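You operate a simulated robot arm through the tools that you are given. There is no shell and no other tool. Be economical: measure what you need, move in short steps, check, and stop when the job is done.

The job below is to be done with a simulated robot arm. You get a single attempt, and the scene is never put back.

## Task
Take the wiping block from the feed table and put it on the wire bench. Put the polishing pad on the bead bench away on the tool bench. Take the locating pin from the seam bench and put it on the shelf over the bead bench. Put the clip tag from the packing table in the inside of the open carton. Switch the trolley brake lever off. Fetch the pin rack and set it on the work table. Turn the torque driver dial at the tool bench to 9 Nm. Put the stop pin on the tool bench away on the shelf over the bead bench. Put the scouring pad on the tool bench away on the disc bench. Push the parts drawer shut. Fetch the test tag that says "leak" from the rear ledge of the test bench and stand it on the draining mat. Press the test key two times. Take the paste tin on the rear ledge of the test bench and put it away on the packing table. Fetch the rivet die labelled "2" from the draining mat and stand it on the chuck stand. Close the open carton aisle side flap. Any order will do. Set down upright: wiping block, polishing pad, scouring pad, test tag, rivet die. The trolley brake lever goes to its stop.

It is judged by the outcome, as a careful person would: the job done as asked, and still so three seconds after it is handed in. It fails if anything else is knocked over, pushed out of place, dropped, spilled or broken.

## Robot
A 6-joint arm with a four-finger gripper on a trunk, on a base that drives. Base frame: it is fixed to the floor where the robot stands at the start and does not move with it; the origin is under the middle of the robot, x ahead of it, y to its left, z up; the surface under the hand at the start is at about z = 820. Units: mm, rad, N and s.
With the tool pointing down near the work surface it reaches from about 120 to 920 mm from the robot's upright axis, wherever it stands. Its first joint turns from -2.897 to 2.897 rad. Places, roughly: chuck stand [-5500, -400, 800]; clip tag [-10500, -5500, 750]; disc bench [-8500, 900, 800]; draining mat [-10100, 700, 900]; inside of the open carton (27x25 cm) [-11320, -4760, 740]; locating pin (4x4x12 cm) [-3300, 900, 900]; open carton aisle side flap [-11300, -4600, 1000]; packing table [-10700, -5500, 800]; parts drawer [300, -4900, 700]; paste tin [-10750, 1000, 750]; pin rack (21x7x4 cm) [-11300, -1800, 800]; polishing pad [-2250, 1000, 1000]; rivet die [-10000, 750, 1000]; scouring pad [-11500, -250, 1000]; shelf over the bead bench [-1900, 1000, 1300]; stop pin (3x3x12 cm) [-11000, -300, 900]; test key [-9300, 800, 900]; test tag [-9250, 1000, 1000]; tool bench [-11200, -400, 800]; torque driver dial at the tool bench [-11000, -800, 900]; trolley brake lever [-11100, -3500, 700]; wiping block [500, -250, 750]; wire bench (20x22 cm) [420, -5020, 840]; work table [-9300, -2300, 800]. Payload 3.43 kg.
The TCP is the grasp point between the finger pads, 30 mm short of the fingertips. In the tool frame z runs along the fingers and y along their closing line. The gripper opens to 120 mm. The gripper's body begins 85 mm behind the TCP.
Orientation is told as [roll, pitch, yaw] about the base's x, y, z axes, in that order, counted from this pose: with the fingers straight down and closing along the base's y, the tool's x points along the base's -x, its y along +y and its z along -z.

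## Interface
- The arm moves only by the tool play_rows. Its argument "motion" is a list of rows, each an object (a shift or turn left out is 0, a gripper value left out holds the last) with "jaw": the finger opening in mm, from 0 to 120; "delta_pos": the shift along the tool's x, y, z in mm, a list of three; "turn": the turn, a rotation vector about the tool's x, y, z in rad, a list of three. In form: [{"jaw": jaw, "delta_pos": [x, y, z], "turn": [ax, ay, az]}, ...]. A call has 1 to 12 rows; each row shifts and turns the commanded pose from where the row before left it, along the tool's axes as they then stand. A row lasts 0.2 s, in which the tool goes at most 50 mm and 0.15 rad; a call with a longer step from one row to the next is refused whole, and so is a gripper value outside its range. Where a pose cannot be reached the arm comes as near as it can. A force on the tool above 40 N (or 10 N above the force at the start of the call, whichever is more), or a blocked arm, ends the call early, and 0.2 s more pass. The fingers move at their own pace and stop on an object; they squeeze with about 43 N. The grip force told is the motor's: it shows also when the fingers shut on nothing. Time passes only in rows, and 0.2 s behind the last, so rows that do not move let the fingers close. It gives the time, the measured TCP pose, the force on the tool (base axes), the opening and the grip force at its end, in the units of the frame above (readings bear some noise), with the torque about the TCP (base axes, N m) and any sound that the robot's microphone picked up.
- Cameras (640 x 400 px; columns grow to the right, rows downward): "scene" is now at [46.9, 152.5, 1490.1]; the picture's right is [-0.57, -0.82, 0.00], its down [-0.58, 0.40, -0.71] and it looks along [0.58, -0.40, -0.71] (base axes); focal length 258 px, centre (320, 200). "wrist" rides on the gripper at [71, -17, -121] in the tool frame; the picture's right is [0.23, 0.97, 0.00], its down [-0.81, 0.19, -0.55] and it looks along [-0.54, 0.13, 0.83] (tool axes); focal length 275 px, centre (320, 200). There is no depth. A picture from a camera that has moved, and an enlarged one, comes with that camera's place and axes in the base frame and with its lens.
- capture(camera): a new picture of that camera. It takes no simulated time.
- move_column(by): slides the trunk up (or, below 0, down) by that many mm; the arm and the scene camera ride with it, the base frame stays. It gives what a move gives, with no picture.
- steer(legs): drives the robot by 1 to 6 legs, each [ahead, left, turn to the left] in mm, mm and rad, along the robot's own axes; the way and the turn of a leg run together, so that a leg with both is an arc; at most 1500 mm and 3.142 rad a leg. The arm and the cameras ride along, it lands a little off, and it stops where it bumps. It gives what a move gives.
- head_to(pan, tilt): turns the head with the scene camera to pan (to the left, within 2.094 rad either way) and tilt (down, from -0.506 to 1.204), counted from straight ahead of the robot. It gives what a move gives.
- close_up(camera, box): a new picture of the part [left, top, right, bottom] of that camera's present view, enlarged. It takes no simulated time.
- hand_in(): hands the job in; it is judged then, once.

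Go step by step. Nothing tells you exact positions but the pictures and the camera data: compare them with the known pose of the tool, close in by small moves and look again before you grip or let go. The budget is 577 turns and 360 pictures, counting those below and the enlarged ones. Unless the task says otherwise, let go and move clear before handing in.

The tools are called after "Emit:" by a JSON object that holds its "name" and its "arguments". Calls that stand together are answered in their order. play_rows: Moves the arm, as the interface text tells. Its arguments: {"type":"object","properties":{"motion":{"type":"array","items":{"type":"object","properties":{"jaw":{"type":"number"},"delta_pos":{"type":"array","items":{"type":"number"}},"turn":{"type":"array","items":{"type":"number"}}}}}},"required":["motion"]} The other tools are called the same way: move_column (by) slides the trunk up or down; steer (legs) drives the base; head_to (pan, tilt) turns the head that bears the scene camera; capture (camera) takes a picture; close_up (camera, box) takes an enlarged picture of a part of a camera's view; hand_in () hands the job in.

At the start:

```text
time: 0.0
tcp_pos: [540.4, -84.2, 1026.0]
tcp_rot: [0.0, 0.001, 0.0]
ft_force: [0.3, -0.8, -0.5]
moment: [0.03, 0.0, 0.0]
grip_width: 120.0
grip_force: 0.2
trunk travel left (down, up): [-75.0, 465.0]
robot x, y, heading: [0.1, -0.8, 0.002]
head pan, tilt: [-0.602, 0.785]
```

scene: 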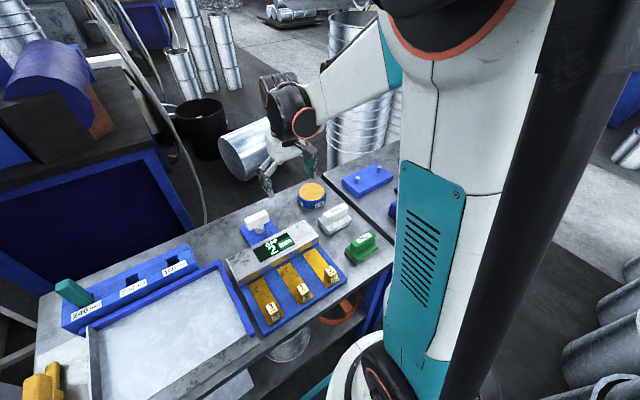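
wrist: 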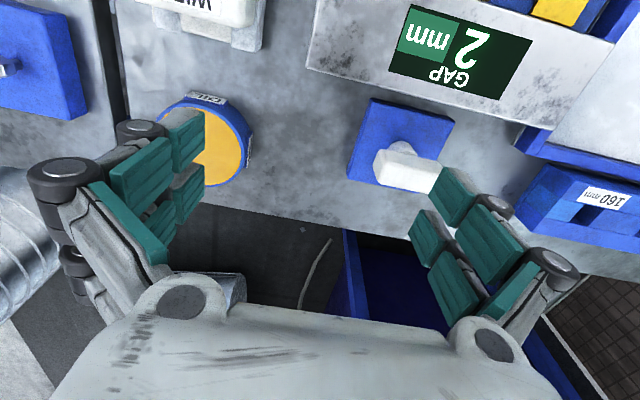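

I see the feed table with a white block marked "WIP…" and a green one. I look closer to identify the wiping block.

Emit:
{"name": "close_up", "arguments": {"camera": "scene", "box": [220, 150, 420, 275]}}

Emit:
{"name": "close_up", "arguments": {"camera": "wrist", "box": [0, 0, 320, 200]}}

```text
3.20 times, centred on (320, 212) of scene
camera zoom: at [46.9, 152.5, 1490.1], right [-0.57, -0.82, 0.0], down [-0.58, 0.4, -0.71], along [0.58, -0.4, -0.71], focal length 826 px, centre (320, 160)
```

zoom: 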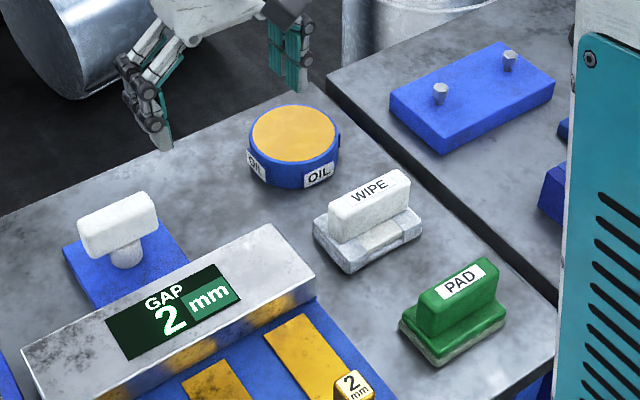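

```text
2.00 times, centred on (160, 100) of wrist
camera zoom: at [469.1, -101.6, 1145.8], right [-0.23, 0.97, 0.0], down [0.81, 0.19, 0.55], along [0.54, 0.13, -0.83], focal length 551 px, centre (640, 400)
```

zoom: 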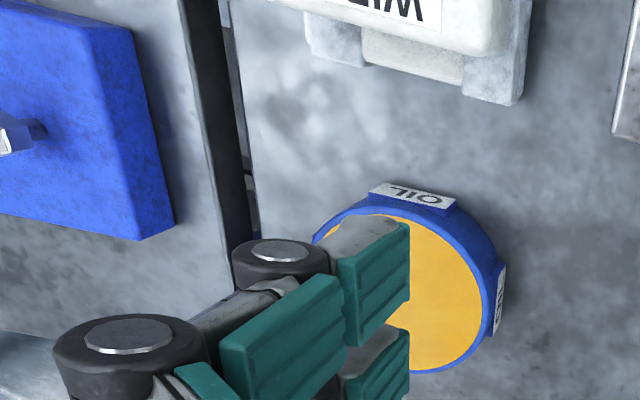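

The wiping block (white handle, "WIPE") is around (473, -205) with its handle lying along y. I move above it and turn the tool a quarter turn.

Emit:
{"name": "play_rows", "arguments": {"motion": [{"jaw": 80, "delta_pos": [22, -40, 0]}, {"delta_pos": [22, -40, 0], "turn": [0, 0, 0.143]}, {"turn": [0, 0, 0.143]}, {"turn": [0, 0, 0.143]}, {"turn": [0, 0, 0.143]}, {"turn": [0, 0, 0.143]}, {"turn": [0, 0, 0.143]}, {"turn": [0, 0, 0.143]}, {"turn": [0, 0, 0.143]}, {"turn": [0, 0, 0.143]}, {"turn": [0, 0, 0.143]}, {"turn": [0, 0, 0.1408]}]}}

Emit:
{"name": "capture", "arguments": {"camera": "wrist"}}

Emit:
{"name": "capture", "arguments": {"camera": "scene"}}

```text
time: 2.6
tcp_pos: [497.3, -163.9, 1024.4]
tcp_rot: [0.0, -0.002, -1.574]
ft_force: [0.0, 0.0, -0.2]
moment: [0.01, 0.02, 0.0]
grip_width: 80.3
grip_force: 0.1
trunk travel left (down, up): [-75.0, 465.0]
robot x, y, heading: [1.5, -0.5, -0.001]
head pan, tilt: [-0.602, 0.785]
```

```text
355 pictures are left
camera wrist: at [479.7, -93.3, 1145.3], right [0.97, 0.23, 0.0], down [0.19, -0.81, 0.55], along [0.13, -0.54, -0.83], focal length 275 px, centre (320, 200)
```

wrist: 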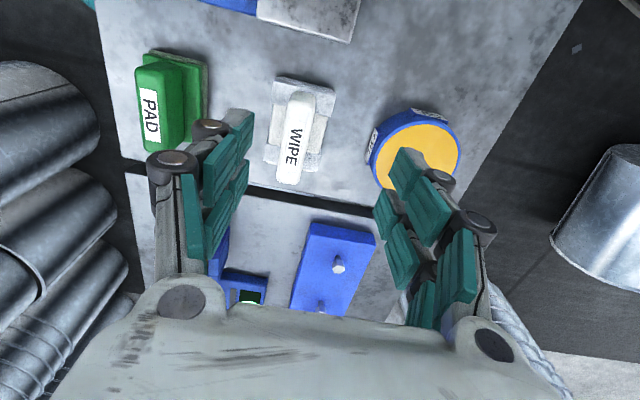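

```text
354 pictures are left
camera scene: at [46.9, 152.4, 1490.1], right [-0.57, -0.82, 0.0], down [-0.58, 0.4, -0.71], along [0.58, -0.4, -0.71], focal length 258 px, centre (320, 200)
```

scene: 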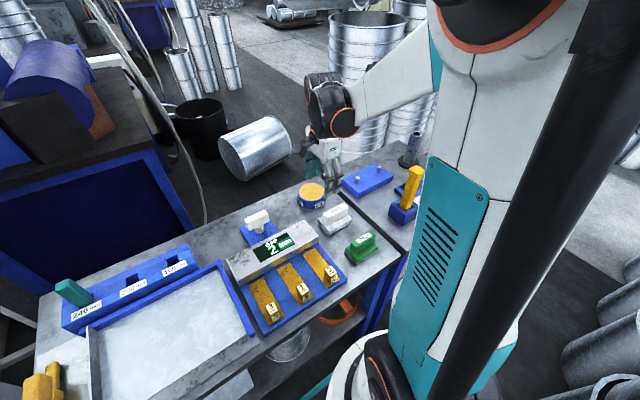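

The handle's top is at about (482, -207, 870), aligned with the fingers. I move over it and lower partway.

Emit:
{"name": "play_rows", "arguments": {"motion": [{"delta_pos": [-43, -15, 0]}, {"delta_pos": [0, 0, 40]}, {"delta_pos": [0, 0, 40]}, {"delta_pos": [0, 0, 15]}]}}

Emit:
{"name": "capture", "arguments": {"camera": "wrist"}}

Emit:
{"name": "close_up", "arguments": {"camera": "scene", "box": [240, 130, 440, 255]}}

```text
time: 3.6
tcp_pos: [481.1, -207.2, 929.3]
tcp_rot: [0.0, -0.001, -1.57]
ft_force: [-0.8, -0.5, 0.3]
moment: [-0.03, -0.02, 0.02]
grip_width: 79.8
grip_force: 0.0
trunk travel left (down, up): [-75.0, 465.0]
robot x, y, heading: [-4.3, -0.1, -0.0]
head pan, tilt: [-0.602, 0.785]
```

```text
353 pictures are left
camera wrist: at [463.2, -136.1, 1050.1], right [0.97, 0.23, 0.0], down [0.19, -0.81, 0.55], along [0.13, -0.54, -0.83], focal length 275 px, centre (320, 200)
```

wrist: 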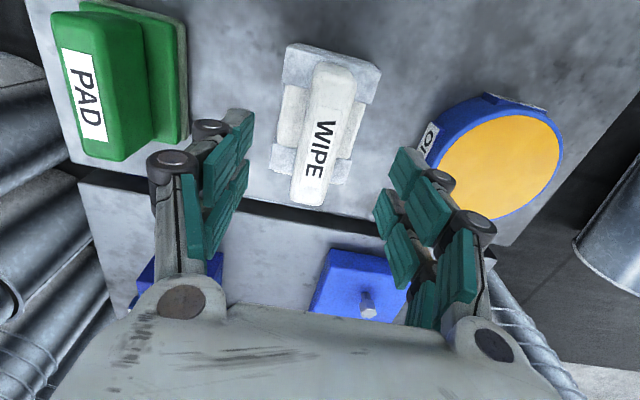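

```text
3.20 times, centred on (340, 192) of scene
camera zoom: at [47.2, 152.3, 1490.1], right [-0.57, -0.82, 0.0], down [-0.58, 0.4, -0.71], along [0.58, -0.4, -0.71], focal length 826 px, centre (256, 224)
```

zoom: 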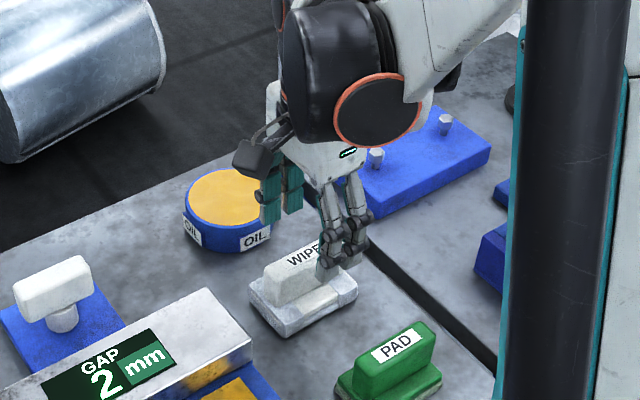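

The fingers straddle the handle well. I lower and grip.

Emit:
{"name": "play_rows", "arguments": {"motion": [{"delta_pos": [8, 0, 30]}, {"delta_pos": [0, 0, 30]}, {"delta_pos": [0, 0, 10]}, {"jaw": 10}, {"jaw": 10}, {"jaw": 10}]}}

Emit:
{"name": "capture", "arguments": {"camera": "wrist"}}

```text
time: 5.0
tcp_pos: [482.1, -198.1, 860.1]
tcp_rot: [0.001, -0.001, -1.571]
ft_force: [-1.0, 0.0, 0.5]
moment: [0.01, 0.01, 0.04]
grip_width: 60.1
grip_force: 43.1
trunk travel left (down, up): [-75.0, 465.0]
robot x, y, heading: [-1.1, 1.3, 0.003]
head pan, tilt: [-0.602, 0.785]
```

```text
351 pictures are left
camera wrist: at [464.8, -127.5, 980.5], right [0.97, 0.23, 0.0], down [0.19, -0.81, 0.55], along [0.13, -0.54, -0.83], focal length 275 px, centre (320, 200)
```

wrist: 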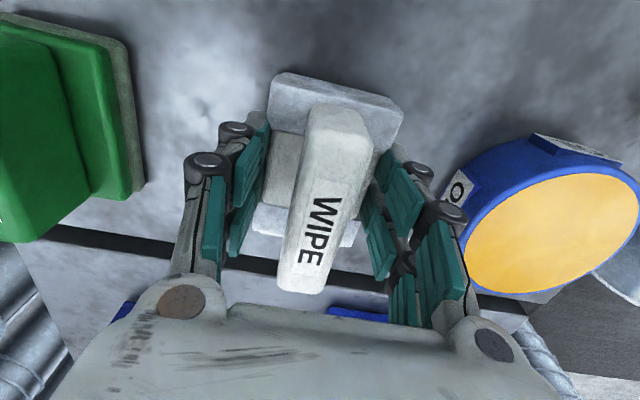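

It stopped at 60 mm, so it is on the base plate, not the handle. I open, raise a little and grip the handle itself.

Emit:
{"name": "play_rows", "arguments": {"motion": [{"jaw": 80}, {"delta_pos": [0, 0, -14]}, {"jaw": 10}, {"jaw": 10}, {"jaw": 10}]}}

Emit:
{"name": "close_up", "arguments": {"camera": "scene", "box": [240, 130, 440, 255]}}

```text
time: 6.2
tcp_pos: [480.8, -198.5, 875.1]
tcp_rot: [-0.001, -0.001, -1.571]
ft_force: [-0.6, 0.6, 0.1]
moment: [0.01, 0.0, -0.05]
grip_width: 25.4
grip_force: 43.0
trunk travel left (down, up): [-75.0, 465.0]
robot x, y, heading: [-0.9, 1.3, -0.001]
head pan, tilt: [-0.602, 0.785]
```

```text
3.20 times, centred on (340, 192) of scene
camera zoom: at [47.0, 152.4, 1490.1], right [-0.57, -0.82, 0.0], down [-0.58, 0.4, -0.71], along [0.58, -0.4, -0.71], focal length 826 px, centre (256, 224)
```

zoom: 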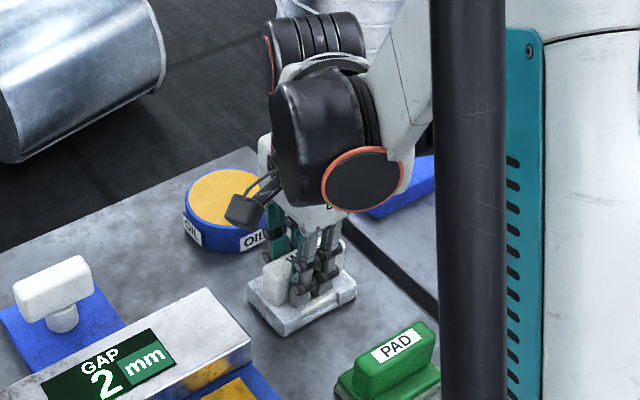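

The handle is held (25 mm). I lift it and look around for the drive to the wire bench.

Emit:
{"name": "play_rows", "arguments": {"motion": [{"delta_pos": [0, 0, -30]}, {"delta_pos": [0, 0, -50]}, {"delta_pos": [0, 0, -50]}, {"delta_pos": [0, -40, 0]}, {"delta_pos": [40, -40, 0]}, {"delta_pos": [40, -40, 0]}, {"delta_pos": [40, 0, 0]}, {"delta_pos": [40, 0, 0]}]}}

Emit:
{"name": "head_to", "arguments": {"pan": -1.571, "tilt": 0.35}}

Emit:
{"name": "capture", "arguments": {"camera": "scene"}}

Emit:
{"name": "capture", "arguments": {"camera": "wrist"}}

```text
refused: row 5 steps farther than a row can; nothing moved
```

```text
time: 7.5
tcp_pos: [481.3, -198.9, 874.7]
tcp_rot: [-0.001, -0.001, -1.571]
ft_force: [-0.3, 1.2, 0.7]
moment: [-0.01, 0.0, 0.02]
grip_width: 25.5
grip_force: 42.9
trunk travel left (down, up): [-75.0, 465.0]
robot x, y, heading: [1.2, -3.8, 0.001]
head pan, tilt: [-1.571, 0.351]
```

```text
349 pictures are left
camera scene: at [-19.9, 105.3, 1528.7], right [-1.0, 0.0, 0.0], down [0.0, 0.34, -0.94], along [0.0, -0.94, -0.34], focal length 258 px, centre (320, 200)
```

scene: 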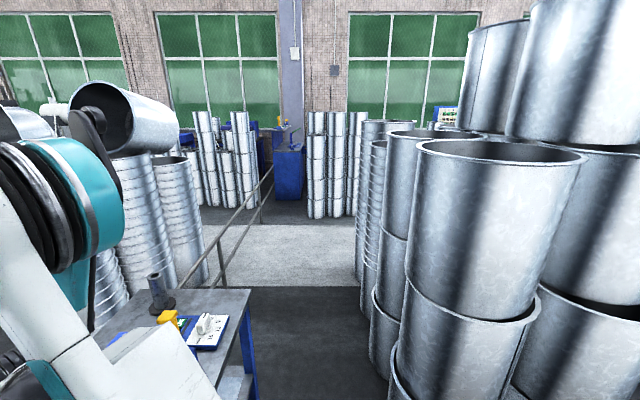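

```text
348 pictures are left
camera wrist: at [463.8, -127.9, 995.3], right [0.97, 0.23, 0.0], down [0.19, -0.81, 0.55], along [0.13, -0.54, -0.83], focal length 275 px, centre (320, 200)
```

wrist: 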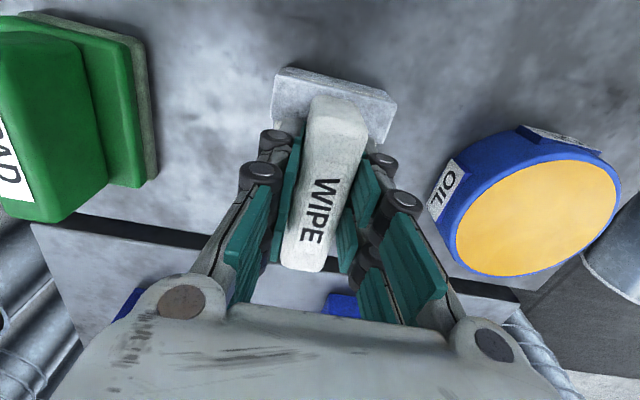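

The corridor to my right leads past the second table, over a light aisle, towards the blue benches. I lift the block, pull the arm in, and raise the trunk.

Emit:
{"name": "play_rows", "arguments": {"motion": [{"delta_pos": [0, 0, -30]}, {"delta_pos": [0, 0, -50]}, {"delta_pos": [0, 0, -50]}, {"delta_pos": [0, 0, -50]}, {"delta_pos": [30, -30, 0]}, {"delta_pos": [30, -30, 0]}, {"delta_pos": [30, -30, 0]}, {"delta_pos": [40, 0, 0]}, {"delta_pos": [30, 0, 0]}]}}

Emit:
{"name": "move_column", "arguments": {"by": 200}}

Emit:
{"name": "head_to", "arguments": {"pan": -1.571, "tilt": 0.9}}

Emit:
{"name": "capture", "arguments": {"camera": "scene"}}

```text
time: 9.4
tcp_pos: [389.8, -38.8, 1056.0]
tcp_rot: [-0.001, 0.0, -1.569]
ft_force: [-0.4, -0.1, -0.7]
moment: [0.0, 0.0, 0.01]
grip_width: 25.2
grip_force: 43.2
trunk travel left (down, up): [-75.0, 465.0]
robot x, y, heading: [-0.4, -0.7, -0.001]
head pan, tilt: [-1.571, 0.351]
```

```text
time: 11.6
tcp_pos: [392.0, -38.9, 1255.7]
tcp_rot: [0.0, 0.0, -1.572]
ft_force: [0.0, -0.8, -1.6]
moment: [0.03, -0.01, -0.01]
grip_width: 25.4
grip_force: 43.4
trunk travel left (down, up): [-275.0, 265.0]
robot x, y, heading: [0.5, 3.2, 0.003]
head pan, tilt: [-1.571, 0.351]
```

```text
time: 12.6
tcp_pos: [390.6, -38.8, 1254.6]
tcp_rot: [0.0, 0.0, -1.57]
ft_force: [-0.1, 0.5, -0.9]
moment: [0.03, 0.01, 0.03]
grip_width: 25.1
grip_force: 43.6
trunk travel left (down, up): [-275.0, 265.0]
robot x, y, heading: [1.0, -1.0, 0.003]
head pan, tilt: [-1.571, 0.901]
```

```text
347 pictures are left
camera scene: at [-20.2, 118.9, 1687.2], right [-1.0, 0.0, 0.0], down [0.0, 0.73, -0.68], along [0.0, -0.68, -0.73], focal length 258 px, centre (320, 200)
```

scene: 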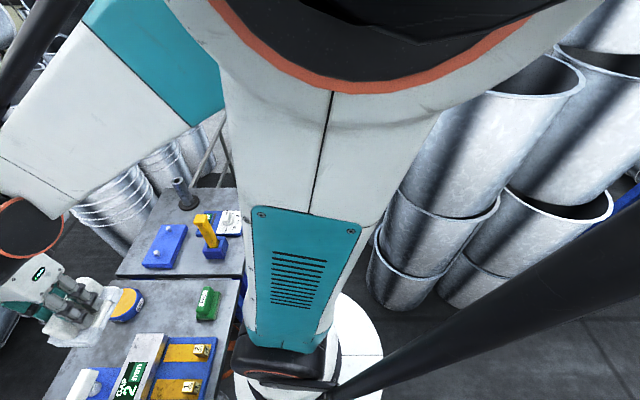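

The way looks wide enough. I drive sideways to the right in stages.

Emit:
{"name": "steer", "arguments": {"legs": [[0, -1200, 0]]}}

Emit:
{"name": "head_to", "arguments": {"pan": -1.571, "tilt": 0.45}}

Emit:
{"name": "capture", "arguments": {"camera": "scene"}}

```text
time: 18.7
tcp_pos: [392.8, -1237.0, 1255.2]
tcp_rot: [0.001, 0.0, -1.568]
ft_force: [0.2, -0.2, -0.2]
moment: [0.01, -0.02, -0.02]
grip_width: 25.4
grip_force: 43.0
trunk travel left (down, up): [-275.0, 265.0]
robot x, y, heading: [1.8, -1203.9, 0.003]
head pan, tilt: [-1.571, 0.901]
```

```text
time: 19.6
tcp_pos: [392.2, -1236.5, 1254.6]
tcp_rot: [0.0, -0.001, -1.568]
ft_force: [-0.5, 0.2, -2.0]
moment: [0.04, -0.01, 0.01]
grip_width: 25.5
grip_force: 42.6
trunk travel left (down, up): [-275.0, 265.0]
robot x, y, heading: [2.1, -1198.5, 0.004]
head pan, tilt: [-1.571, 0.45]
```

```text
346 pictures are left
camera scene: at [-18.3, -1092.4, 1719.4], right [-1.0, 0.0, 0.0], down [0.0, 0.44, -0.9], along [0.0, -0.9, -0.44], focal length 258 px, centre (320, 200)
```

scene: 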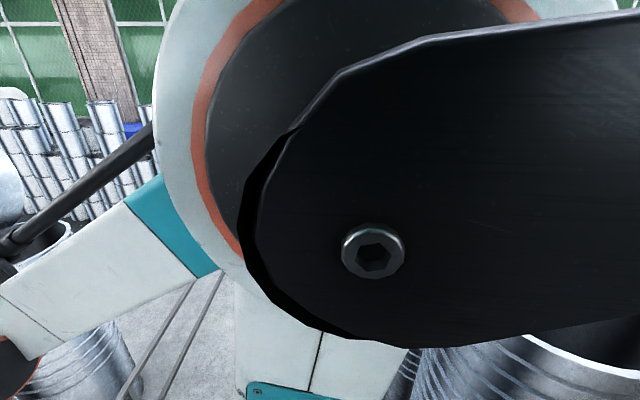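

The elbow blocks this view, but the earlier picture showed this way clear. I drive on to the light aisle.

Emit:
{"name": "steer", "arguments": {"legs": [[0, -1200, 0]]}}

Emit:
{"name": "head_to", "arguments": {"pan": -1.0, "tilt": 0.4}}

Emit:
{"name": "capture", "arguments": {"camera": "scene"}}

Emit:
{"name": "head_to", "arguments": {"pan": -2.09, "tilt": 0.4}}

Emit:
{"name": "capture", "arguments": {"camera": "scene"}}

```text
time: 25.7
tcp_pos: [389.7, -2455.7, 1256.6]
tcp_rot: [0.001, -0.001, -1.576]
ft_force: [-0.7, 0.1, -0.9]
moment: [0.0, 0.01, -0.02]
grip_width: 25.2
grip_force: 43.0
trunk travel left (down, up): [-275.0, 265.0]
robot x, y, heading: [3.6, -2413.5, -0.003]
head pan, tilt: [-1.571, 0.45]
```

```text
time: 26.7
tcp_pos: [392.0, -2454.1, 1255.9]
tcp_rot: [0.0, 0.001, -1.576]
ft_force: [-0.5, -0.3, -1.2]
moment: [0.0, 0.02, 0.01]
grip_width: 25.4
grip_force: 43.0
trunk travel left (down, up): [-275.0, 265.0]
robot x, y, heading: [0.4, -2413.1, -0.008]
head pan, tilt: [-1.0, 0.4]
```

```text
345 pictures are left
camera scene: at [29.8, -2294.4, 1724.2], right [-0.86, -0.51, 0.0], down [-0.2, 0.33, -0.92], along [0.47, -0.79, -0.39], focal length 258 px, centre (320, 200)
```

scene: 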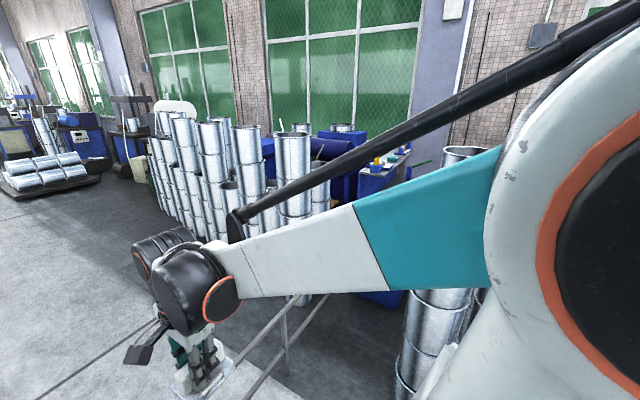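

```text
time: 28.0
tcp_pos: [391.7, -2454.5, 1254.8]
tcp_rot: [0.0, 0.0, -1.577]
ft_force: [0.0, 0.6, -1.6]
moment: [0.03, 0.01, -0.04]
grip_width: 25.5
grip_force: 43.1
trunk travel left (down, up): [-275.0, 265.0]
robot x, y, heading: [0.5, -2413.1, -0.001]
head pan, tilt: [-2.089, 0.4]
```

```text
344 pictures are left
camera scene: at [-64.1, -2295.1, 1724.1], right [-0.87, 0.5, 0.0], down [0.19, 0.34, -0.92], along [-0.46, -0.8, -0.39], focal length 258 px, centre (320, 200)
```

scene: 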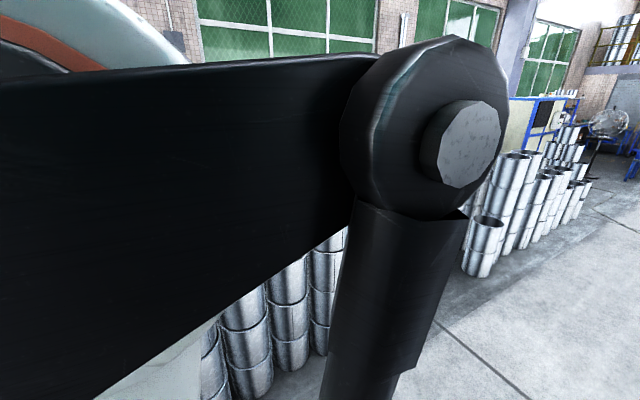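

I'm now in the light aisle. I turn to face the wire bench (−y) and look.

Emit:
{"name": "steer", "arguments": {"legs": [[0, 0, -1.571]]}}

Emit:
{"name": "head_to", "arguments": {"pan": 0.1, "tilt": 0.4}}

Emit:
{"name": "capture", "arguments": {"camera": "scene"}}

```text
time: 32.2
tcp_pos: [-29.4, -2804.4, 1256.4]
tcp_rot: [-0.001, -0.001, -3.122]
ft_force: [-0.3, 0.2, -1.3]
moment: [0.05, 0.0, 0.02]
grip_width: 25.5
grip_force: 43.3
trunk travel left (down, up): [-275.0, 265.0]
robot x, y, heading: [1.6, -2413.2, -1.55]
head pan, tilt: [-2.089, 0.4]
```

```text
time: 34.2
tcp_pos: [-30.7, -2804.8, 1257.5]
tcp_rot: [-0.001, 0.001, -3.119]
ft_force: [-0.7, -0.4, -1.1]
moment: [0.0, -0.01, -0.02]
grip_width: 25.3
grip_force: 43.1
trunk travel left (down, up): [-275.0, 265.0]
robot x, y, heading: [-1.4, -2411.4, -1.547]
head pan, tilt: [0.099, 0.4]
```

```text
343 pictures are left
camera scene: at [122.5, -2441.3, 1725.5], right [-0.54, 0.84, 0.0], down [0.32, 0.2, -0.93], along [-0.78, -0.5, -0.38], focal length 258 px, centre (320, 200)
```

scene: 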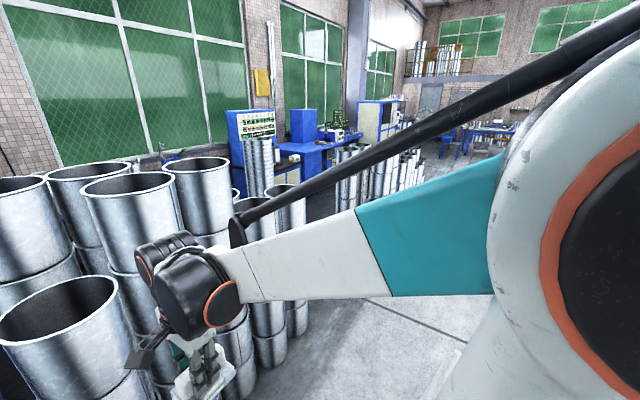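

The picture seems to have been taken mid-turn of the head. I capture again.

Emit:
{"name": "capture", "arguments": {"camera": "scene"}}

```text
342 pictures are left
camera scene: at [122.5, -2441.3, 1725.5], right [-0.54, 0.84, 0.0], down [0.32, 0.2, -0.93], along [-0.78, -0.5, -0.38], focal length 258 px, centre (320, 200)
```

scene: 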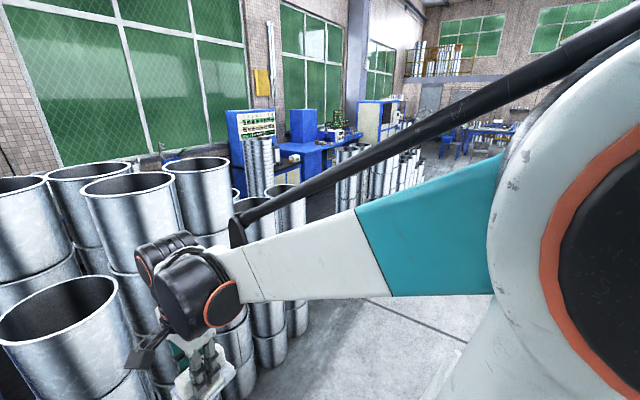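

The head's reported pan (0.1) disagrees with the camera axes (about −1.0 from my heading). I test the head with another angle.

Emit:
{"name": "head_to", "arguments": {"pan": 0.6, "tilt": 0.4}}

Emit:
{"name": "capture", "arguments": {"camera": "scene"}}

```text
time: 35.2
tcp_pos: [-28.1, -2804.5, 1255.7]
tcp_rot: [0.0, 0.0, -3.121]
ft_force: [0.3, -0.1, -0.1]
moment: [-0.02, 0.02, -0.01]
grip_width: 25.6
grip_force: 43.2
trunk travel left (down, up): [-275.0, 265.0]
robot x, y, heading: [1.9, -2414.9, -1.549]
head pan, tilt: [0.6, 0.4]
```

```text
341 pictures are left
camera scene: at [122.5, -2441.2, 1725.6], right [-0.54, 0.84, 0.0], down [0.32, 0.2, -0.93], along [-0.78, -0.5, -0.37], focal length 258 px, centre (320, 200)
```

scene: 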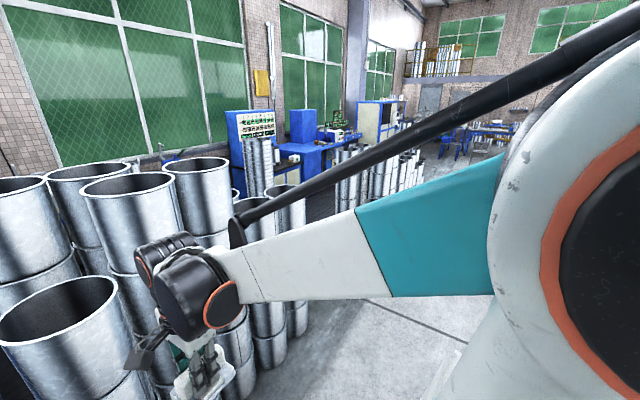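

Emit:
{"name": "head_to", "arguments": {"pan": -1.6, "tilt": 0.4}}

Emit:
{"name": "capture", "arguments": {"camera": "scene"}}

```text
time: 37.2
tcp_pos: [-29.9, -2805.1, 1256.1]
tcp_rot: [0.0, 0.0, -3.12]
ft_force: [0.9, -0.7, -0.9]
moment: [-0.05, -0.04, 0.03]
grip_width: 25.4
grip_force: 43.2
trunk travel left (down, up): [-275.0, 265.0]
robot x, y, heading: [0.3, -2416.6, -1.554]
head pan, tilt: [-1.6, 0.4]
```

```text
340 pictures are left
camera scene: at [107.9, -2390.2, 1724.1], right [0.01, 1.0, 0.0], down [0.39, 0.0, -0.92], along [-0.92, 0.01, -0.39], focal length 258 px, centre (320, 200)
```

scene: 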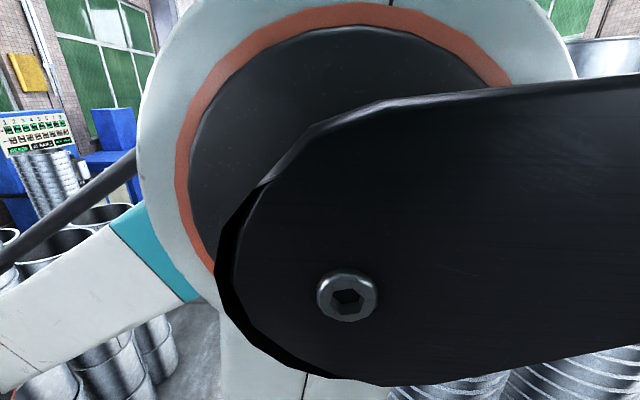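

Emit:
{"name": "head_to", "arguments": {"pan": -0.5, "tilt": 0.6}}

Emit:
{"name": "capture", "arguments": {"camera": "scene"}}

```text
time: 38.6
tcp_pos: [-29.1, -2805.9, 1255.8]
tcp_rot: [0.001, 0.0, -3.12]
ft_force: [0.6, 0.3, -1.6]
moment: [0.01, -0.05, 0.01]
grip_width: 25.3
grip_force: 43.2
trunk travel left (down, up): [-275.0, 265.0]
robot x, y, heading: [3.0, -2412.6, -1.553]
head pan, tilt: [-0.499, 0.6]
```

```text
339 pictures are left
camera scene: at [122.3, -2437.8, 1715.6], right [-0.51, 0.86, 0.0], down [0.41, 0.24, -0.88], along [-0.76, -0.45, -0.47], focal length 258 px, centre (320, 200)
```

scene: 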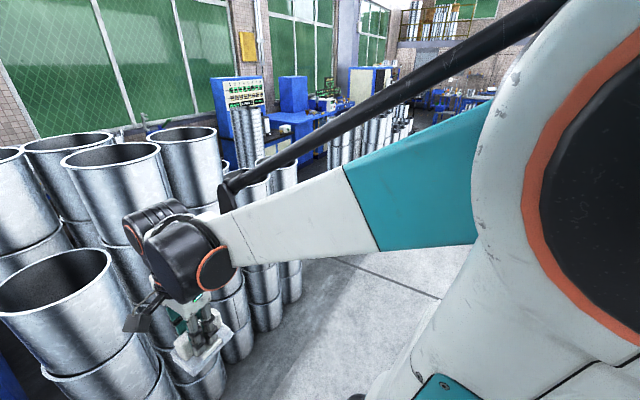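

The head seems to be physically blocked by the folded arm. I extend the arm forward a bit to free it.

Emit:
{"name": "play_rows", "arguments": {"motion": [{"delta_pos": [0, 45, 0]}, {"delta_pos": [0, 45, 0]}, {"delta_pos": [0, 45, 0]}, {"delta_pos": [0, 45, 0]}]}}

Emit:
{"name": "head_to", "arguments": {"pan": 0.2, "tilt": 0.6}}

Emit:
{"name": "capture", "arguments": {"camera": "scene"}}

```text
time: 39.6
tcp_pos: [-27.5, -2988.1, 1254.6]
tcp_rot: [-0.002, 0.0, -3.121]
ft_force: [-0.5, 0.5, -0.6]
moment: [0.07, 0.0, -0.01]
grip_width: 25.4
grip_force: 43.0
trunk travel left (down, up): [-275.0, 265.0]
robot x, y, heading: [-0.2, -2408.5, -1.55]
head pan, tilt: [-0.499, 0.6]
```

```text
time: 40.6
tcp_pos: [-26.9, -2986.3, 1255.8]
tcp_rot: [0.0, 0.002, -3.121]
ft_force: [0.7, 0.0, 0.1]
moment: [0.03, -0.01, -0.02]
grip_width: 25.3
grip_force: 43.5
trunk travel left (down, up): [-275.0, 265.0]
robot x, y, heading: [4.9, -2411.6, -1.548]
head pan, tilt: [0.201, 0.6]
```

```text
338 pictures are left
camera scene: at [219.9, -2477.6, 1705.9], right [-0.98, -0.22, 0.0], down [-0.12, 0.55, -0.82], along [0.18, -0.8, -0.57], focal length 258 px, centre (320, 200)
```

scene: 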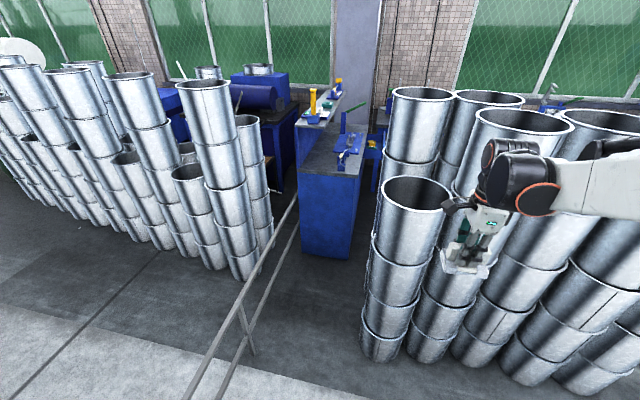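

The head is free now. I see the blue bench ahead between drums and a railing; I zoom in to understand its layout.

Emit:
{"name": "close_up", "arguments": {"camera": "scene", "box": [240, 60, 440, 185]}}

```text
3.20 times, centred on (340, 122) of scene
camera zoom: at [219.9, -2477.6, 1705.9], right [-0.98, -0.22, 0.0], down [-0.12, 0.55, -0.82], along [0.18, -0.8, -0.57], focal length 826 px, centre (256, 448)
```

zoom: 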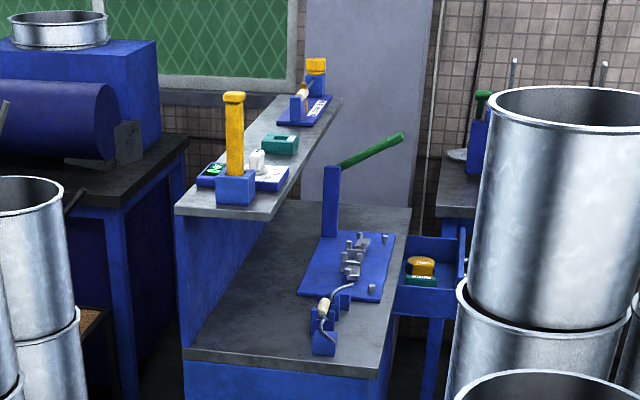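

The bench front faces −x (drawer open at about (232, −4900)), so I have to stand west of it, behind the drums. There's an opening between x≈−1060 and −2540; I drive there and look.

Emit:
{"name": "play_rows", "arguments": {"motion": [{"delta_pos": [0, -45, 0]}, {"delta_pos": [0, -45, 0]}, {"delta_pos": [0, -30, 0]}]}}

Emit:
{"name": "steer", "arguments": {"legs": [[0, -1000, 0], [0, -850, 0]]}}

Emit:
{"name": "play_rows", "arguments": {"motion": [{"delta_pos": [0, 45, 0]}, {"delta_pos": [0, 45, 0]}, {"delta_pos": [0, 30, 0]}]}}

Emit:
{"name": "head_to", "arguments": {"pan": 0.2, "tilt": 0.5}}

Emit:
{"name": "capture", "arguments": {"camera": "scene"}}

```text
time: 41.5
tcp_pos: [-28.9, -2865.0, 1255.9]
tcp_rot: [0.0, 0.0, -3.12]
ft_force: [0.8, 0.5, -1.0]
moment: [0.0, -0.01, 0.02]
grip_width: 25.2
grip_force: 42.9
trunk travel left (down, up): [-275.0, 265.0]
robot x, y, heading: [1.9, -2414.2, -1.55]
head pan, tilt: [0.201, 0.6]
```

```text
time: 44.3
tcp_pos: [-486.4, -2887.7, 1255.5]
tcp_rot: [-0.001, -0.001, 3.054]
ft_force: [1.0, -0.7, -0.9]
moment: [0.01, 0.05, 0.05]
grip_width: 25.3
grip_force: 42.8
trunk travel left (down, up): [-275.0, 265.0]
robot x, y, heading: [-406.8, -2440.2, -1.658]
head pan, tilt: [0.201, 0.6]
stopped in leg 1: the robot was blocked; the commanded pose is now the measured one
```

```text
time: 45.1
tcp_pos: [-498.7, -3007.9, 1254.9]
tcp_rot: [0.001, -0.001, 3.055]
ft_force: [0.5, -0.6, -0.9]
moment: [0.03, 0.0, -0.02]
grip_width: 25.4
grip_force: 43.2
trunk travel left (down, up): [-275.0, 265.0]
robot x, y, heading: [-407.8, -2437.7, -1.659]
head pan, tilt: [0.201, 0.6]
```

```text
time: 45.8
tcp_pos: [-498.8, -3007.6, 1255.1]
tcp_rot: [0.001, 0.002, 3.053]
ft_force: [-1.0, -1.1, -1.5]
moment: [-0.01, 0.02, 0.04]
grip_width: 25.8
grip_force: 42.7
trunk travel left (down, up): [-275.0, 265.0]
robot x, y, heading: [-409.5, -2441.5, -1.658]
head pan, tilt: [0.201, 0.499]
```

```text
336 pictures are left
camera scene: at [-196.8, -2529.7, 1714.9], right [-0.99, -0.11, 0.0], down [-0.05, 0.48, -0.88], along [0.1, -0.87, -0.48], focal length 258 px, centre (320, 200)
```

scene: 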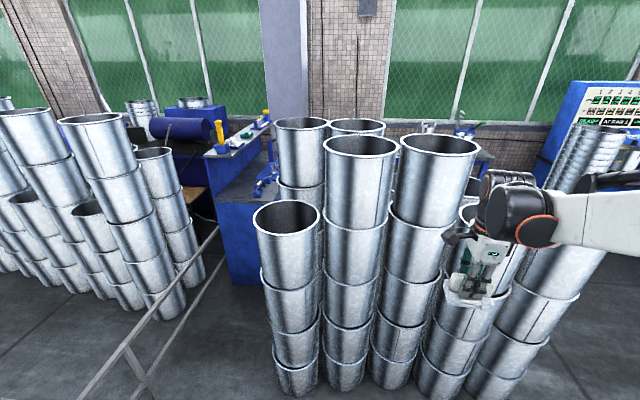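

I bumped something on my right. I look there.

Emit:
{"name": "head_to", "arguments": {"pan": -1.9, "tilt": 0.7}}

Emit:
{"name": "capture", "arguments": {"camera": "scene"}}

Emit:
{"name": "head_to", "arguments": {"pan": -0.9, "tilt": 0.75}}

Emit:
{"name": "capture", "arguments": {"camera": "scene"}}

```text
time: 47.8
tcp_pos: [-499.3, -3007.5, 1254.8]
tcp_rot: [0.001, 0.001, 3.055]
ft_force: [-0.4, -0.7, -1.1]
moment: [0.01, -0.01, -0.01]
grip_width: 25.7
grip_force: 43.2
trunk travel left (down, up): [-275.0, 265.0]
robot x, y, heading: [-410.9, -2439.0, -1.657]
head pan, tilt: [-1.901, 0.7]
```

```text
335 pictures are left
camera scene: at [-284.7, -2404.5, 1697.3], right [0.41, 0.91, 0.0], down [0.59, -0.26, -0.77], along [-0.7, 0.31, -0.64], focal length 258 px, centre (320, 200)
```

scene: 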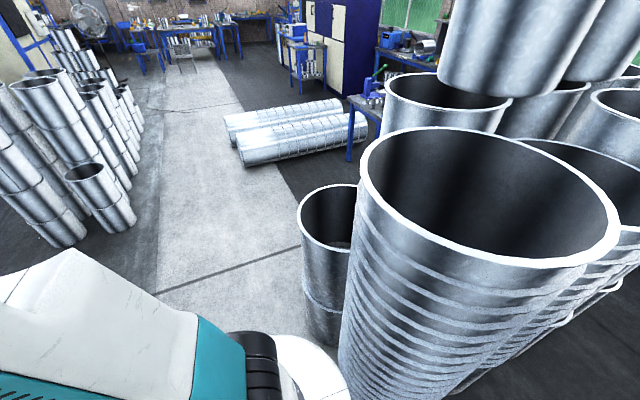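

```text
time: 49.0
tcp_pos: [-498.0, -3007.2, 1255.9]
tcp_rot: [0.001, -0.001, 3.054]
ft_force: [0.0, 0.0, -0.2]
moment: [0.0, 0.0, 0.04]
grip_width: 25.4
grip_force: 42.8
trunk travel left (down, up): [-275.0, 265.0]
robot x, y, heading: [-403.6, -2437.4, -1.656]
head pan, tilt: [-0.901, 0.75]
```

```text
334 pictures are left
camera scene: at [-276.3, -2484.4, 1693.0], right [-0.55, 0.84, 0.0], down [0.57, 0.37, -0.73], along [-0.61, -0.4, -0.68], focal length 258 px, centre (320, 200)
```

scene: 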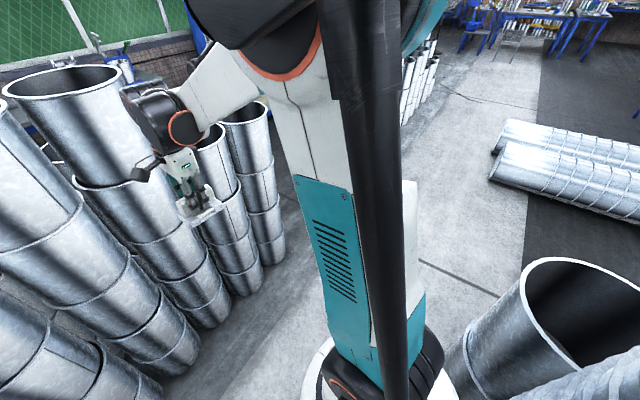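

I touched a drum behind to my right. I retract the arm, move forward into the middle of the aisle, straighten, then strafe.

Emit:
{"name": "play_rows", "arguments": {"motion": [{"delta_pos": [0, -45, 0]}, {"delta_pos": [0, -45, 0]}, {"delta_pos": [0, -45, 0]}, {"delta_pos": [0, -35, 0]}]}}

Emit:
{"name": "steer", "arguments": {"legs": [[360, 0, 0], [0, 0, 0.085], [0, -1300, 0]]}}

Emit:
{"name": "head_to", "arguments": {"pan": -0.9, "tilt": 0.6}}

Emit:
{"name": "capture", "arguments": {"camera": "scene"}}

```text
time: 50.0
tcp_pos: [-482.6, -2834.6, 1256.5]
tcp_rot: [0.002, 0.0, 3.054]
ft_force: [0.4, 1.4, -0.1]
moment: [-0.06, 0.01, 0.02]
grip_width: 25.1
grip_force: 42.7
trunk travel left (down, up): [-275.0, 265.0]
robot x, y, heading: [-409.7, -2440.2, -1.656]
head pan, tilt: [-0.901, 0.75]
```

```text
time: 59.2
tcp_pos: [-1824.9, -3214.3, 1255.5]
tcp_rot: [0.001, -0.001, 3.143]
ft_force: [0.5, 1.0, -0.5]
moment: [-0.02, -0.04, 0.01]
grip_width: 25.3
grip_force: 43.2
trunk travel left (down, up): [-275.0, 265.0]
robot x, y, heading: [-1784.7, -2813.5, -1.575]
head pan, tilt: [-0.901, 0.75]
```

```text
time: 59.9
tcp_pos: [-1824.5, -3216.0, 1255.3]
tcp_rot: [0.0, 0.0, 3.141]
ft_force: [-0.5, -0.1, -0.6]
moment: [-0.03, -0.02, -0.03]
grip_width: 25.5
grip_force: 42.6
trunk travel left (down, up): [-275.0, 265.0]
robot x, y, heading: [-1782.5, -2810.1, -1.571]
head pan, tilt: [-0.901, 0.6]
```

```text
333 pictures are left
camera scene: at [-1661.0, -2838.9, 1707.6], right [-0.51, 0.86, 0.0], down [0.47, 0.28, -0.84], along [-0.72, -0.42, -0.55], focal length 258 px, centre (320, 200)
```

scene: 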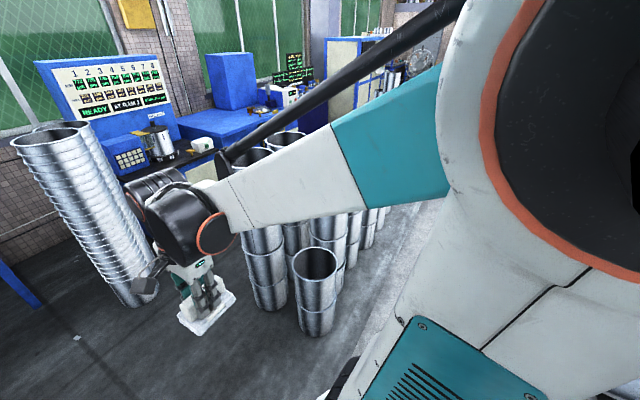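

The strafe worked. I extend the arm and look ahead and left into the opening.

Emit:
{"name": "play_rows", "arguments": {"motion": [{"delta_pos": [0, 45, 0]}, {"delta_pos": [0, 45, 0]}, {"delta_pos": [0, 45, 0]}, {"delta_pos": [0, 45, 0]}]}}

Emit:
{"name": "head_to", "arguments": {"pan": 0.5, "tilt": 0.6}}

Emit:
{"name": "capture", "arguments": {"camera": "scene"}}

```text
time: 60.9
tcp_pos: [-1824.2, -3398.5, 1253.7]
tcp_rot: [-0.001, 0.001, 3.142]
ft_force: [0.6, -1.1, -1.6]
moment: [0.02, -0.01, 0.02]
grip_width: 25.3
grip_force: 43.2
trunk travel left (down, up): [-275.0, 265.0]
robot x, y, heading: [-1783.3, -2809.7, -1.571]
head pan, tilt: [-0.901, 0.6]
```

```text
time: 62.5
tcp_pos: [-1823.0, -3397.1, 1254.9]
tcp_rot: [-0.001, -0.001, 3.141]
ft_force: [0.3, 0.0, -0.9]
moment: [-0.01, 0.0, -0.01]
grip_width: 25.7
grip_force: 42.6
trunk travel left (down, up): [-275.0, 265.0]
robot x, y, heading: [-1784.0, -2813.1, -1.569]
head pan, tilt: [0.499, 0.6]
```

```text
332 pictures are left
camera scene: at [-1542.0, -2871.9, 1705.9], right [-0.88, -0.48, 0.0], down [-0.27, 0.5, -0.82], along [0.39, -0.72, -0.57], focal length 258 px, centre (320, 200)
```

scene: 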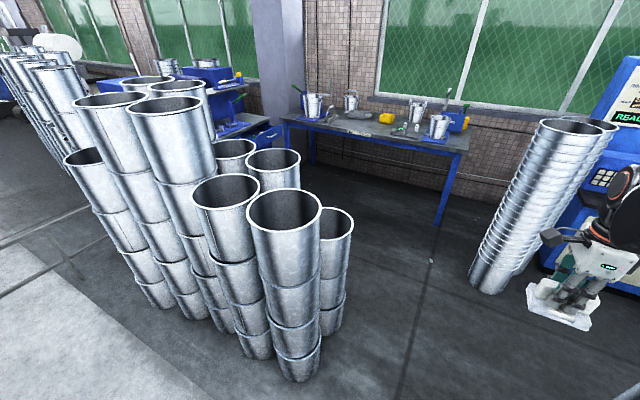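

The opening's clear: I go forward at x≈−1500 to y≈−4550, turn left to face +x, and approach the bench front.

Emit:
{"name": "play_rows", "arguments": {"motion": [{"delta_pos": [0, -45, 0]}, {"delta_pos": [0, -45, 0]}, {"delta_pos": [0, -45, 0]}, {"delta_pos": [0, -45, 0]}]}}

Emit:
{"name": "steer", "arguments": {"legs": [[0, 280, 0], [1000, 0, 0], [740, 0, 0], [0, 0, 1.571]]}}

Emit:
{"name": "play_rows", "arguments": {"motion": [{"delta_pos": [0, 45, 0]}, {"delta_pos": [0, 45, 0]}, {"delta_pos": [0, 45, 0]}, {"delta_pos": [0, 45, 0]}]}}

Emit:
{"name": "head_to", "arguments": {"pan": -0.1, "tilt": 0.5}}

Emit:
{"name": "capture", "arguments": {"camera": "scene"}}

```text
time: 63.5
tcp_pos: [-1823.9, -3213.3, 1257.3]
tcp_rot: [0.001, -0.001, 3.142]
ft_force: [1.2, 0.4, -0.7]
moment: [-0.07, -0.01, -0.02]
grip_width: 25.5
grip_force: 42.8
trunk travel left (down, up): [-275.0, 265.0]
robot x, y, heading: [-1782.5, -2809.8, -1.568]
head pan, tilt: [0.499, 0.6]
```

```text
time: 77.6
tcp_pos: [-1096.7, -4580.0, 1255.8]
tcp_rot: [0.001, -0.001, -1.572]
ft_force: [-0.6, 0.0, -0.9]
moment: [0.02, 0.02, -0.01]
grip_width: 25.3
grip_force: 42.8
trunk travel left (down, up): [-275.0, 265.0]
robot x, y, heading: [-1498.4, -4538.0, -0.005]
head pan, tilt: [0.499, 0.6]
```

```text
time: 78.6
tcp_pos: [-914.1, -4579.0, 1254.7]
tcp_rot: [-0.001, 0.0, -1.573]
ft_force: [1.1, -0.8, -1.3]
moment: [0.02, 0.04, 0.03]
grip_width: 25.5
grip_force: 42.5
trunk travel left (down, up): [-275.0, 265.0]
robot x, y, heading: [-1502.1, -4538.3, -0.007]
head pan, tilt: [0.499, 0.6]
```

```text
time: 79.6
tcp_pos: [-917.0, -4579.6, 1255.4]
tcp_rot: [-0.001, -0.001, -1.57]
ft_force: [0.3, 0.4, -1.3]
moment: [-0.04, 0.05, 0.04]
grip_width: 25.3
grip_force: 43.3
trunk travel left (down, up): [-275.0, 265.0]
robot x, y, heading: [-1498.0, -4539.0, 0.002]
head pan, tilt: [-0.099, 0.499]
```

```text
331 pictures are left
camera scene: at [-1427.8, -4349.5, 1715.0], right [-0.1, -0.99, 0.0], down [-0.48, 0.05, -0.88], along [0.87, -0.09, -0.48], focal length 258 px, centre (320, 200)
```

scene: 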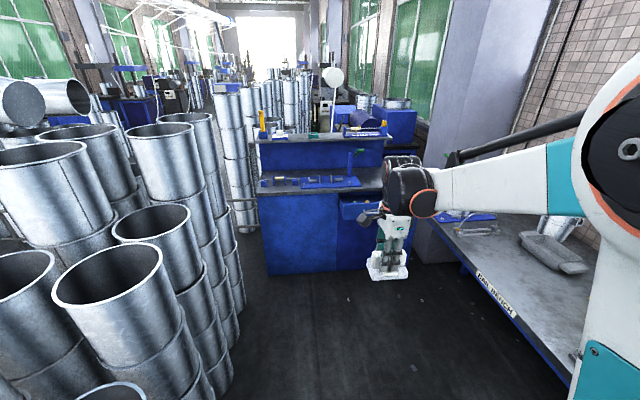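

The bench front is ahead with the open drawer on its right side. I drive closer.

Emit:
{"name": "steer", "arguments": {"legs": [[1050, -100, 0]]}}

Emit:
{"name": "head_to", "arguments": {"pan": -0.4, "tilt": 0.75}}

Emit:
{"name": "capture", "arguments": {"camera": "scene"}}

```text
time: 85.0
tcp_pos: [136.6, -4685.7, 1256.0]
tcp_rot: [0.002, 0.0, -1.576]
ft_force: [0.7, 0.4, -1.5]
moment: [-0.02, 0.02, -0.04]
grip_width: 25.3
grip_force: 42.4
trunk travel left (down, up): [-275.0, 265.0]
robot x, y, heading: [-442.8, -4644.0, -0.006]
head pan, tilt: [-0.099, 0.499]
```

```text
time: 85.8
tcp_pos: [136.0, -4684.0, 1255.8]
tcp_rot: [0.0, -0.002, -1.576]
ft_force: [-1.2, 0.4, -1.3]
moment: [0.01, 0.01, 0.01]
grip_width: 25.7
grip_force: 43.0
trunk travel left (down, up): [-275.0, 265.0]
robot x, y, heading: [-443.5, -4643.8, -0.006]
head pan, tilt: [-0.4, 0.75]
```

```text
330 pictures are left
camera scene: at [-389.4, -4476.8, 1693.1], right [-0.39, -0.92, 0.0], down [-0.63, 0.27, -0.73], along [0.67, -0.29, -0.68], focal length 258 px, centre (320, 200)
```

scene: 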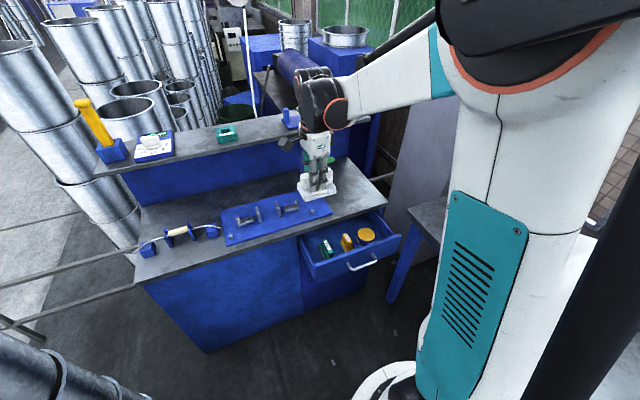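

The free area at the right end of the bench is the wire bench spot (about (420, −5020)). I move a little closer so it is in reach.

Emit:
{"name": "steer", "arguments": {"legs": [[120, -80, 0.006]]}}

Emit:
{"name": "play_rows", "arguments": {"motion": [{"delta_pos": [-45, 20, 0]}, {"delta_pos": [-45, 20, 0]}, {"delta_pos": [-45, 20, 0]}, {"delta_pos": [-45, 20, 0]}, {"delta_pos": [-45, 20, 0]}]}}

Emit:
{"name": "head_to", "arguments": {"pan": -0.5, "tilt": 0.75}}

Emit:
{"name": "capture", "arguments": {"camera": "scene"}}

Emit:
{"name": "capture", "arguments": {"camera": "wrist"}}

```text
time: 87.2
tcp_pos: [256.3, -4763.3, 1255.5]
tcp_rot: [-0.001, 0.0, -1.568]
ft_force: [0.6, -0.1, -1.1]
moment: [0.02, 0.05, -0.02]
grip_width: 25.6
grip_force: 42.7
trunk travel left (down, up): [-275.0, 265.0]
robot x, y, heading: [-329.3, -4723.4, 0.001]
head pan, tilt: [-0.4, 0.75]
```

```text
time: 88.4
tcp_pos: [356.6, -4988.0, 1251.7]
tcp_rot: [-0.001, 0.0, -1.569]
ft_force: [-0.9, 0.3, -1.3]
moment: [0.04, -0.01, 0.0]
grip_width: 25.4
grip_force: 42.7
trunk travel left (down, up): [-275.0, 265.0]
robot x, y, heading: [-328.4, -4722.5, -0.0]
head pan, tilt: [-0.4, 0.75]
```

```text
time: 89.1
tcp_pos: [355.9, -4987.7, 1250.6]
tcp_rot: [0.001, 0.0, -1.571]
ft_force: [0.5, 0.5, -1.7]
moment: [0.04, 0.02, 0.0]
grip_width: 25.4
grip_force: 43.5
trunk travel left (down, up): [-275.0, 265.0]
robot x, y, heading: [-327.6, -4723.3, -0.003]
head pan, tilt: [-0.499, 0.75]
```

```text
329 pictures are left
camera scene: at [-273.6, -4565.3, 1693.1], right [-0.48, -0.88, 0.0], down [-0.6, 0.33, -0.73], along [0.64, -0.35, -0.68], focal length 258 px, centre (320, 200)
```

scene: 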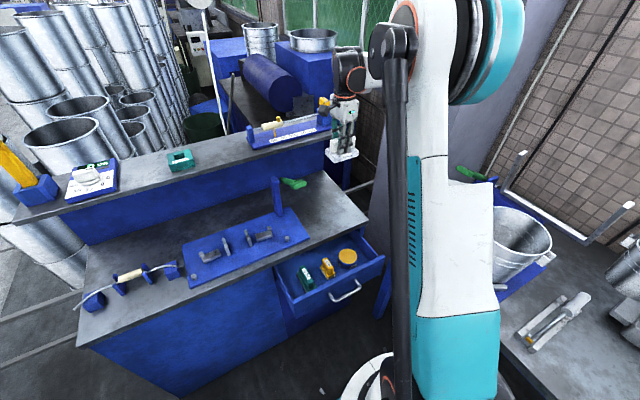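

```text
328 pictures are left
camera wrist: at [338.6, -4916.1, 1371.7], right [0.97, 0.23, 0.0], down [0.19, -0.81, 0.55], along [0.13, -0.54, -0.83], focal length 275 px, centre (320, 200)
```

wrist: 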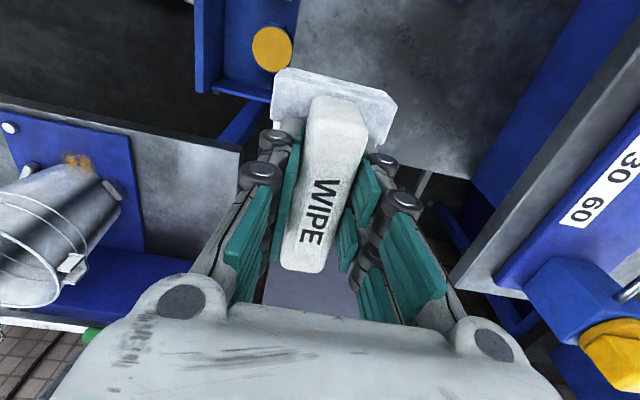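

The target spot (420, −5020) is free. I shift over it and descend most of the way.

Emit:
{"name": "play_rows", "arguments": {"motion": [{"delta_pos": [-27, 30, 0]}, {"delta_pos": [0, 30, 0]}, {"delta_pos": [0, 0, 50]}, {"delta_pos": [0, 0, 50]}, {"delta_pos": [0, 0, 50]}, {"delta_pos": [0, 0, 50]}, {"delta_pos": [0, 0, 50]}, {"delta_pos": [0, 0, 50]}, {"delta_pos": [0, 0, 30]}]}}

Emit:
{"name": "capture", "arguments": {"camera": "wrist"}}

Emit:
{"name": "close_up", "arguments": {"camera": "scene", "box": [240, 120, 440, 245]}}

```text
time: 91.1
tcp_pos: [417.1, -5013.6, 923.9]
tcp_rot: [0.0, 0.0, -1.57]
ft_force: [0.4, -0.5, -1.0]
moment: [0.0, 0.0, -0.01]
grip_width: 25.3
grip_force: 42.8
trunk travel left (down, up): [-275.0, 265.0]
robot x, y, heading: [-324.5, -4723.3, 0.0]
head pan, tilt: [-0.499, 0.75]
```

```text
327 pictures are left
camera wrist: at [400.6, -4943.4, 1043.1], right [0.97, 0.23, 0.0], down [0.19, -0.81, 0.55], along [0.13, -0.54, -0.83], focal length 275 px, centre (320, 200)
```

wrist: 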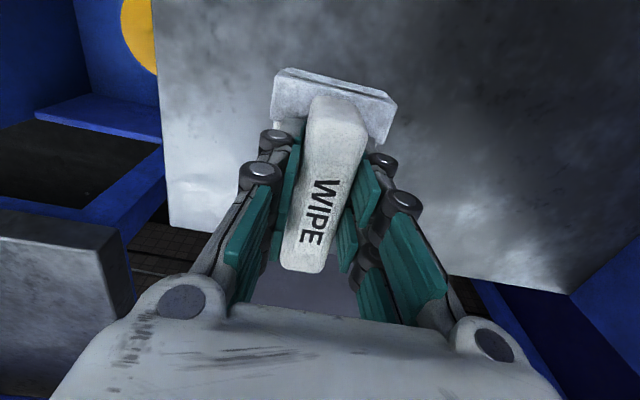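

```text
3.20 times, centred on (340, 182) of scene
camera zoom: at [-273.4, -4565.1, 1693.0], right [-0.48, -0.88, 0.0], down [-0.6, 0.33, -0.73], along [0.64, -0.35, -0.68], focal length 826 px, centre (256, 256)
```

zoom: 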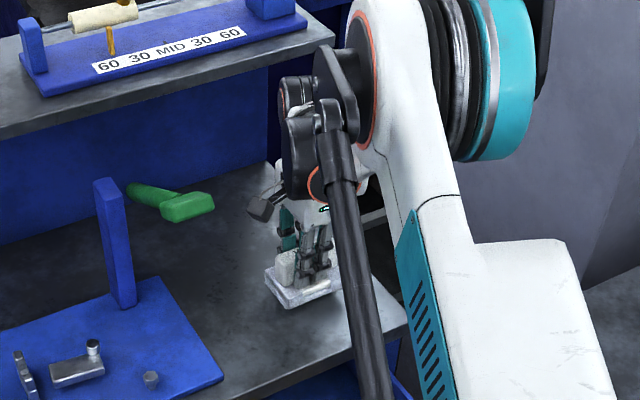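

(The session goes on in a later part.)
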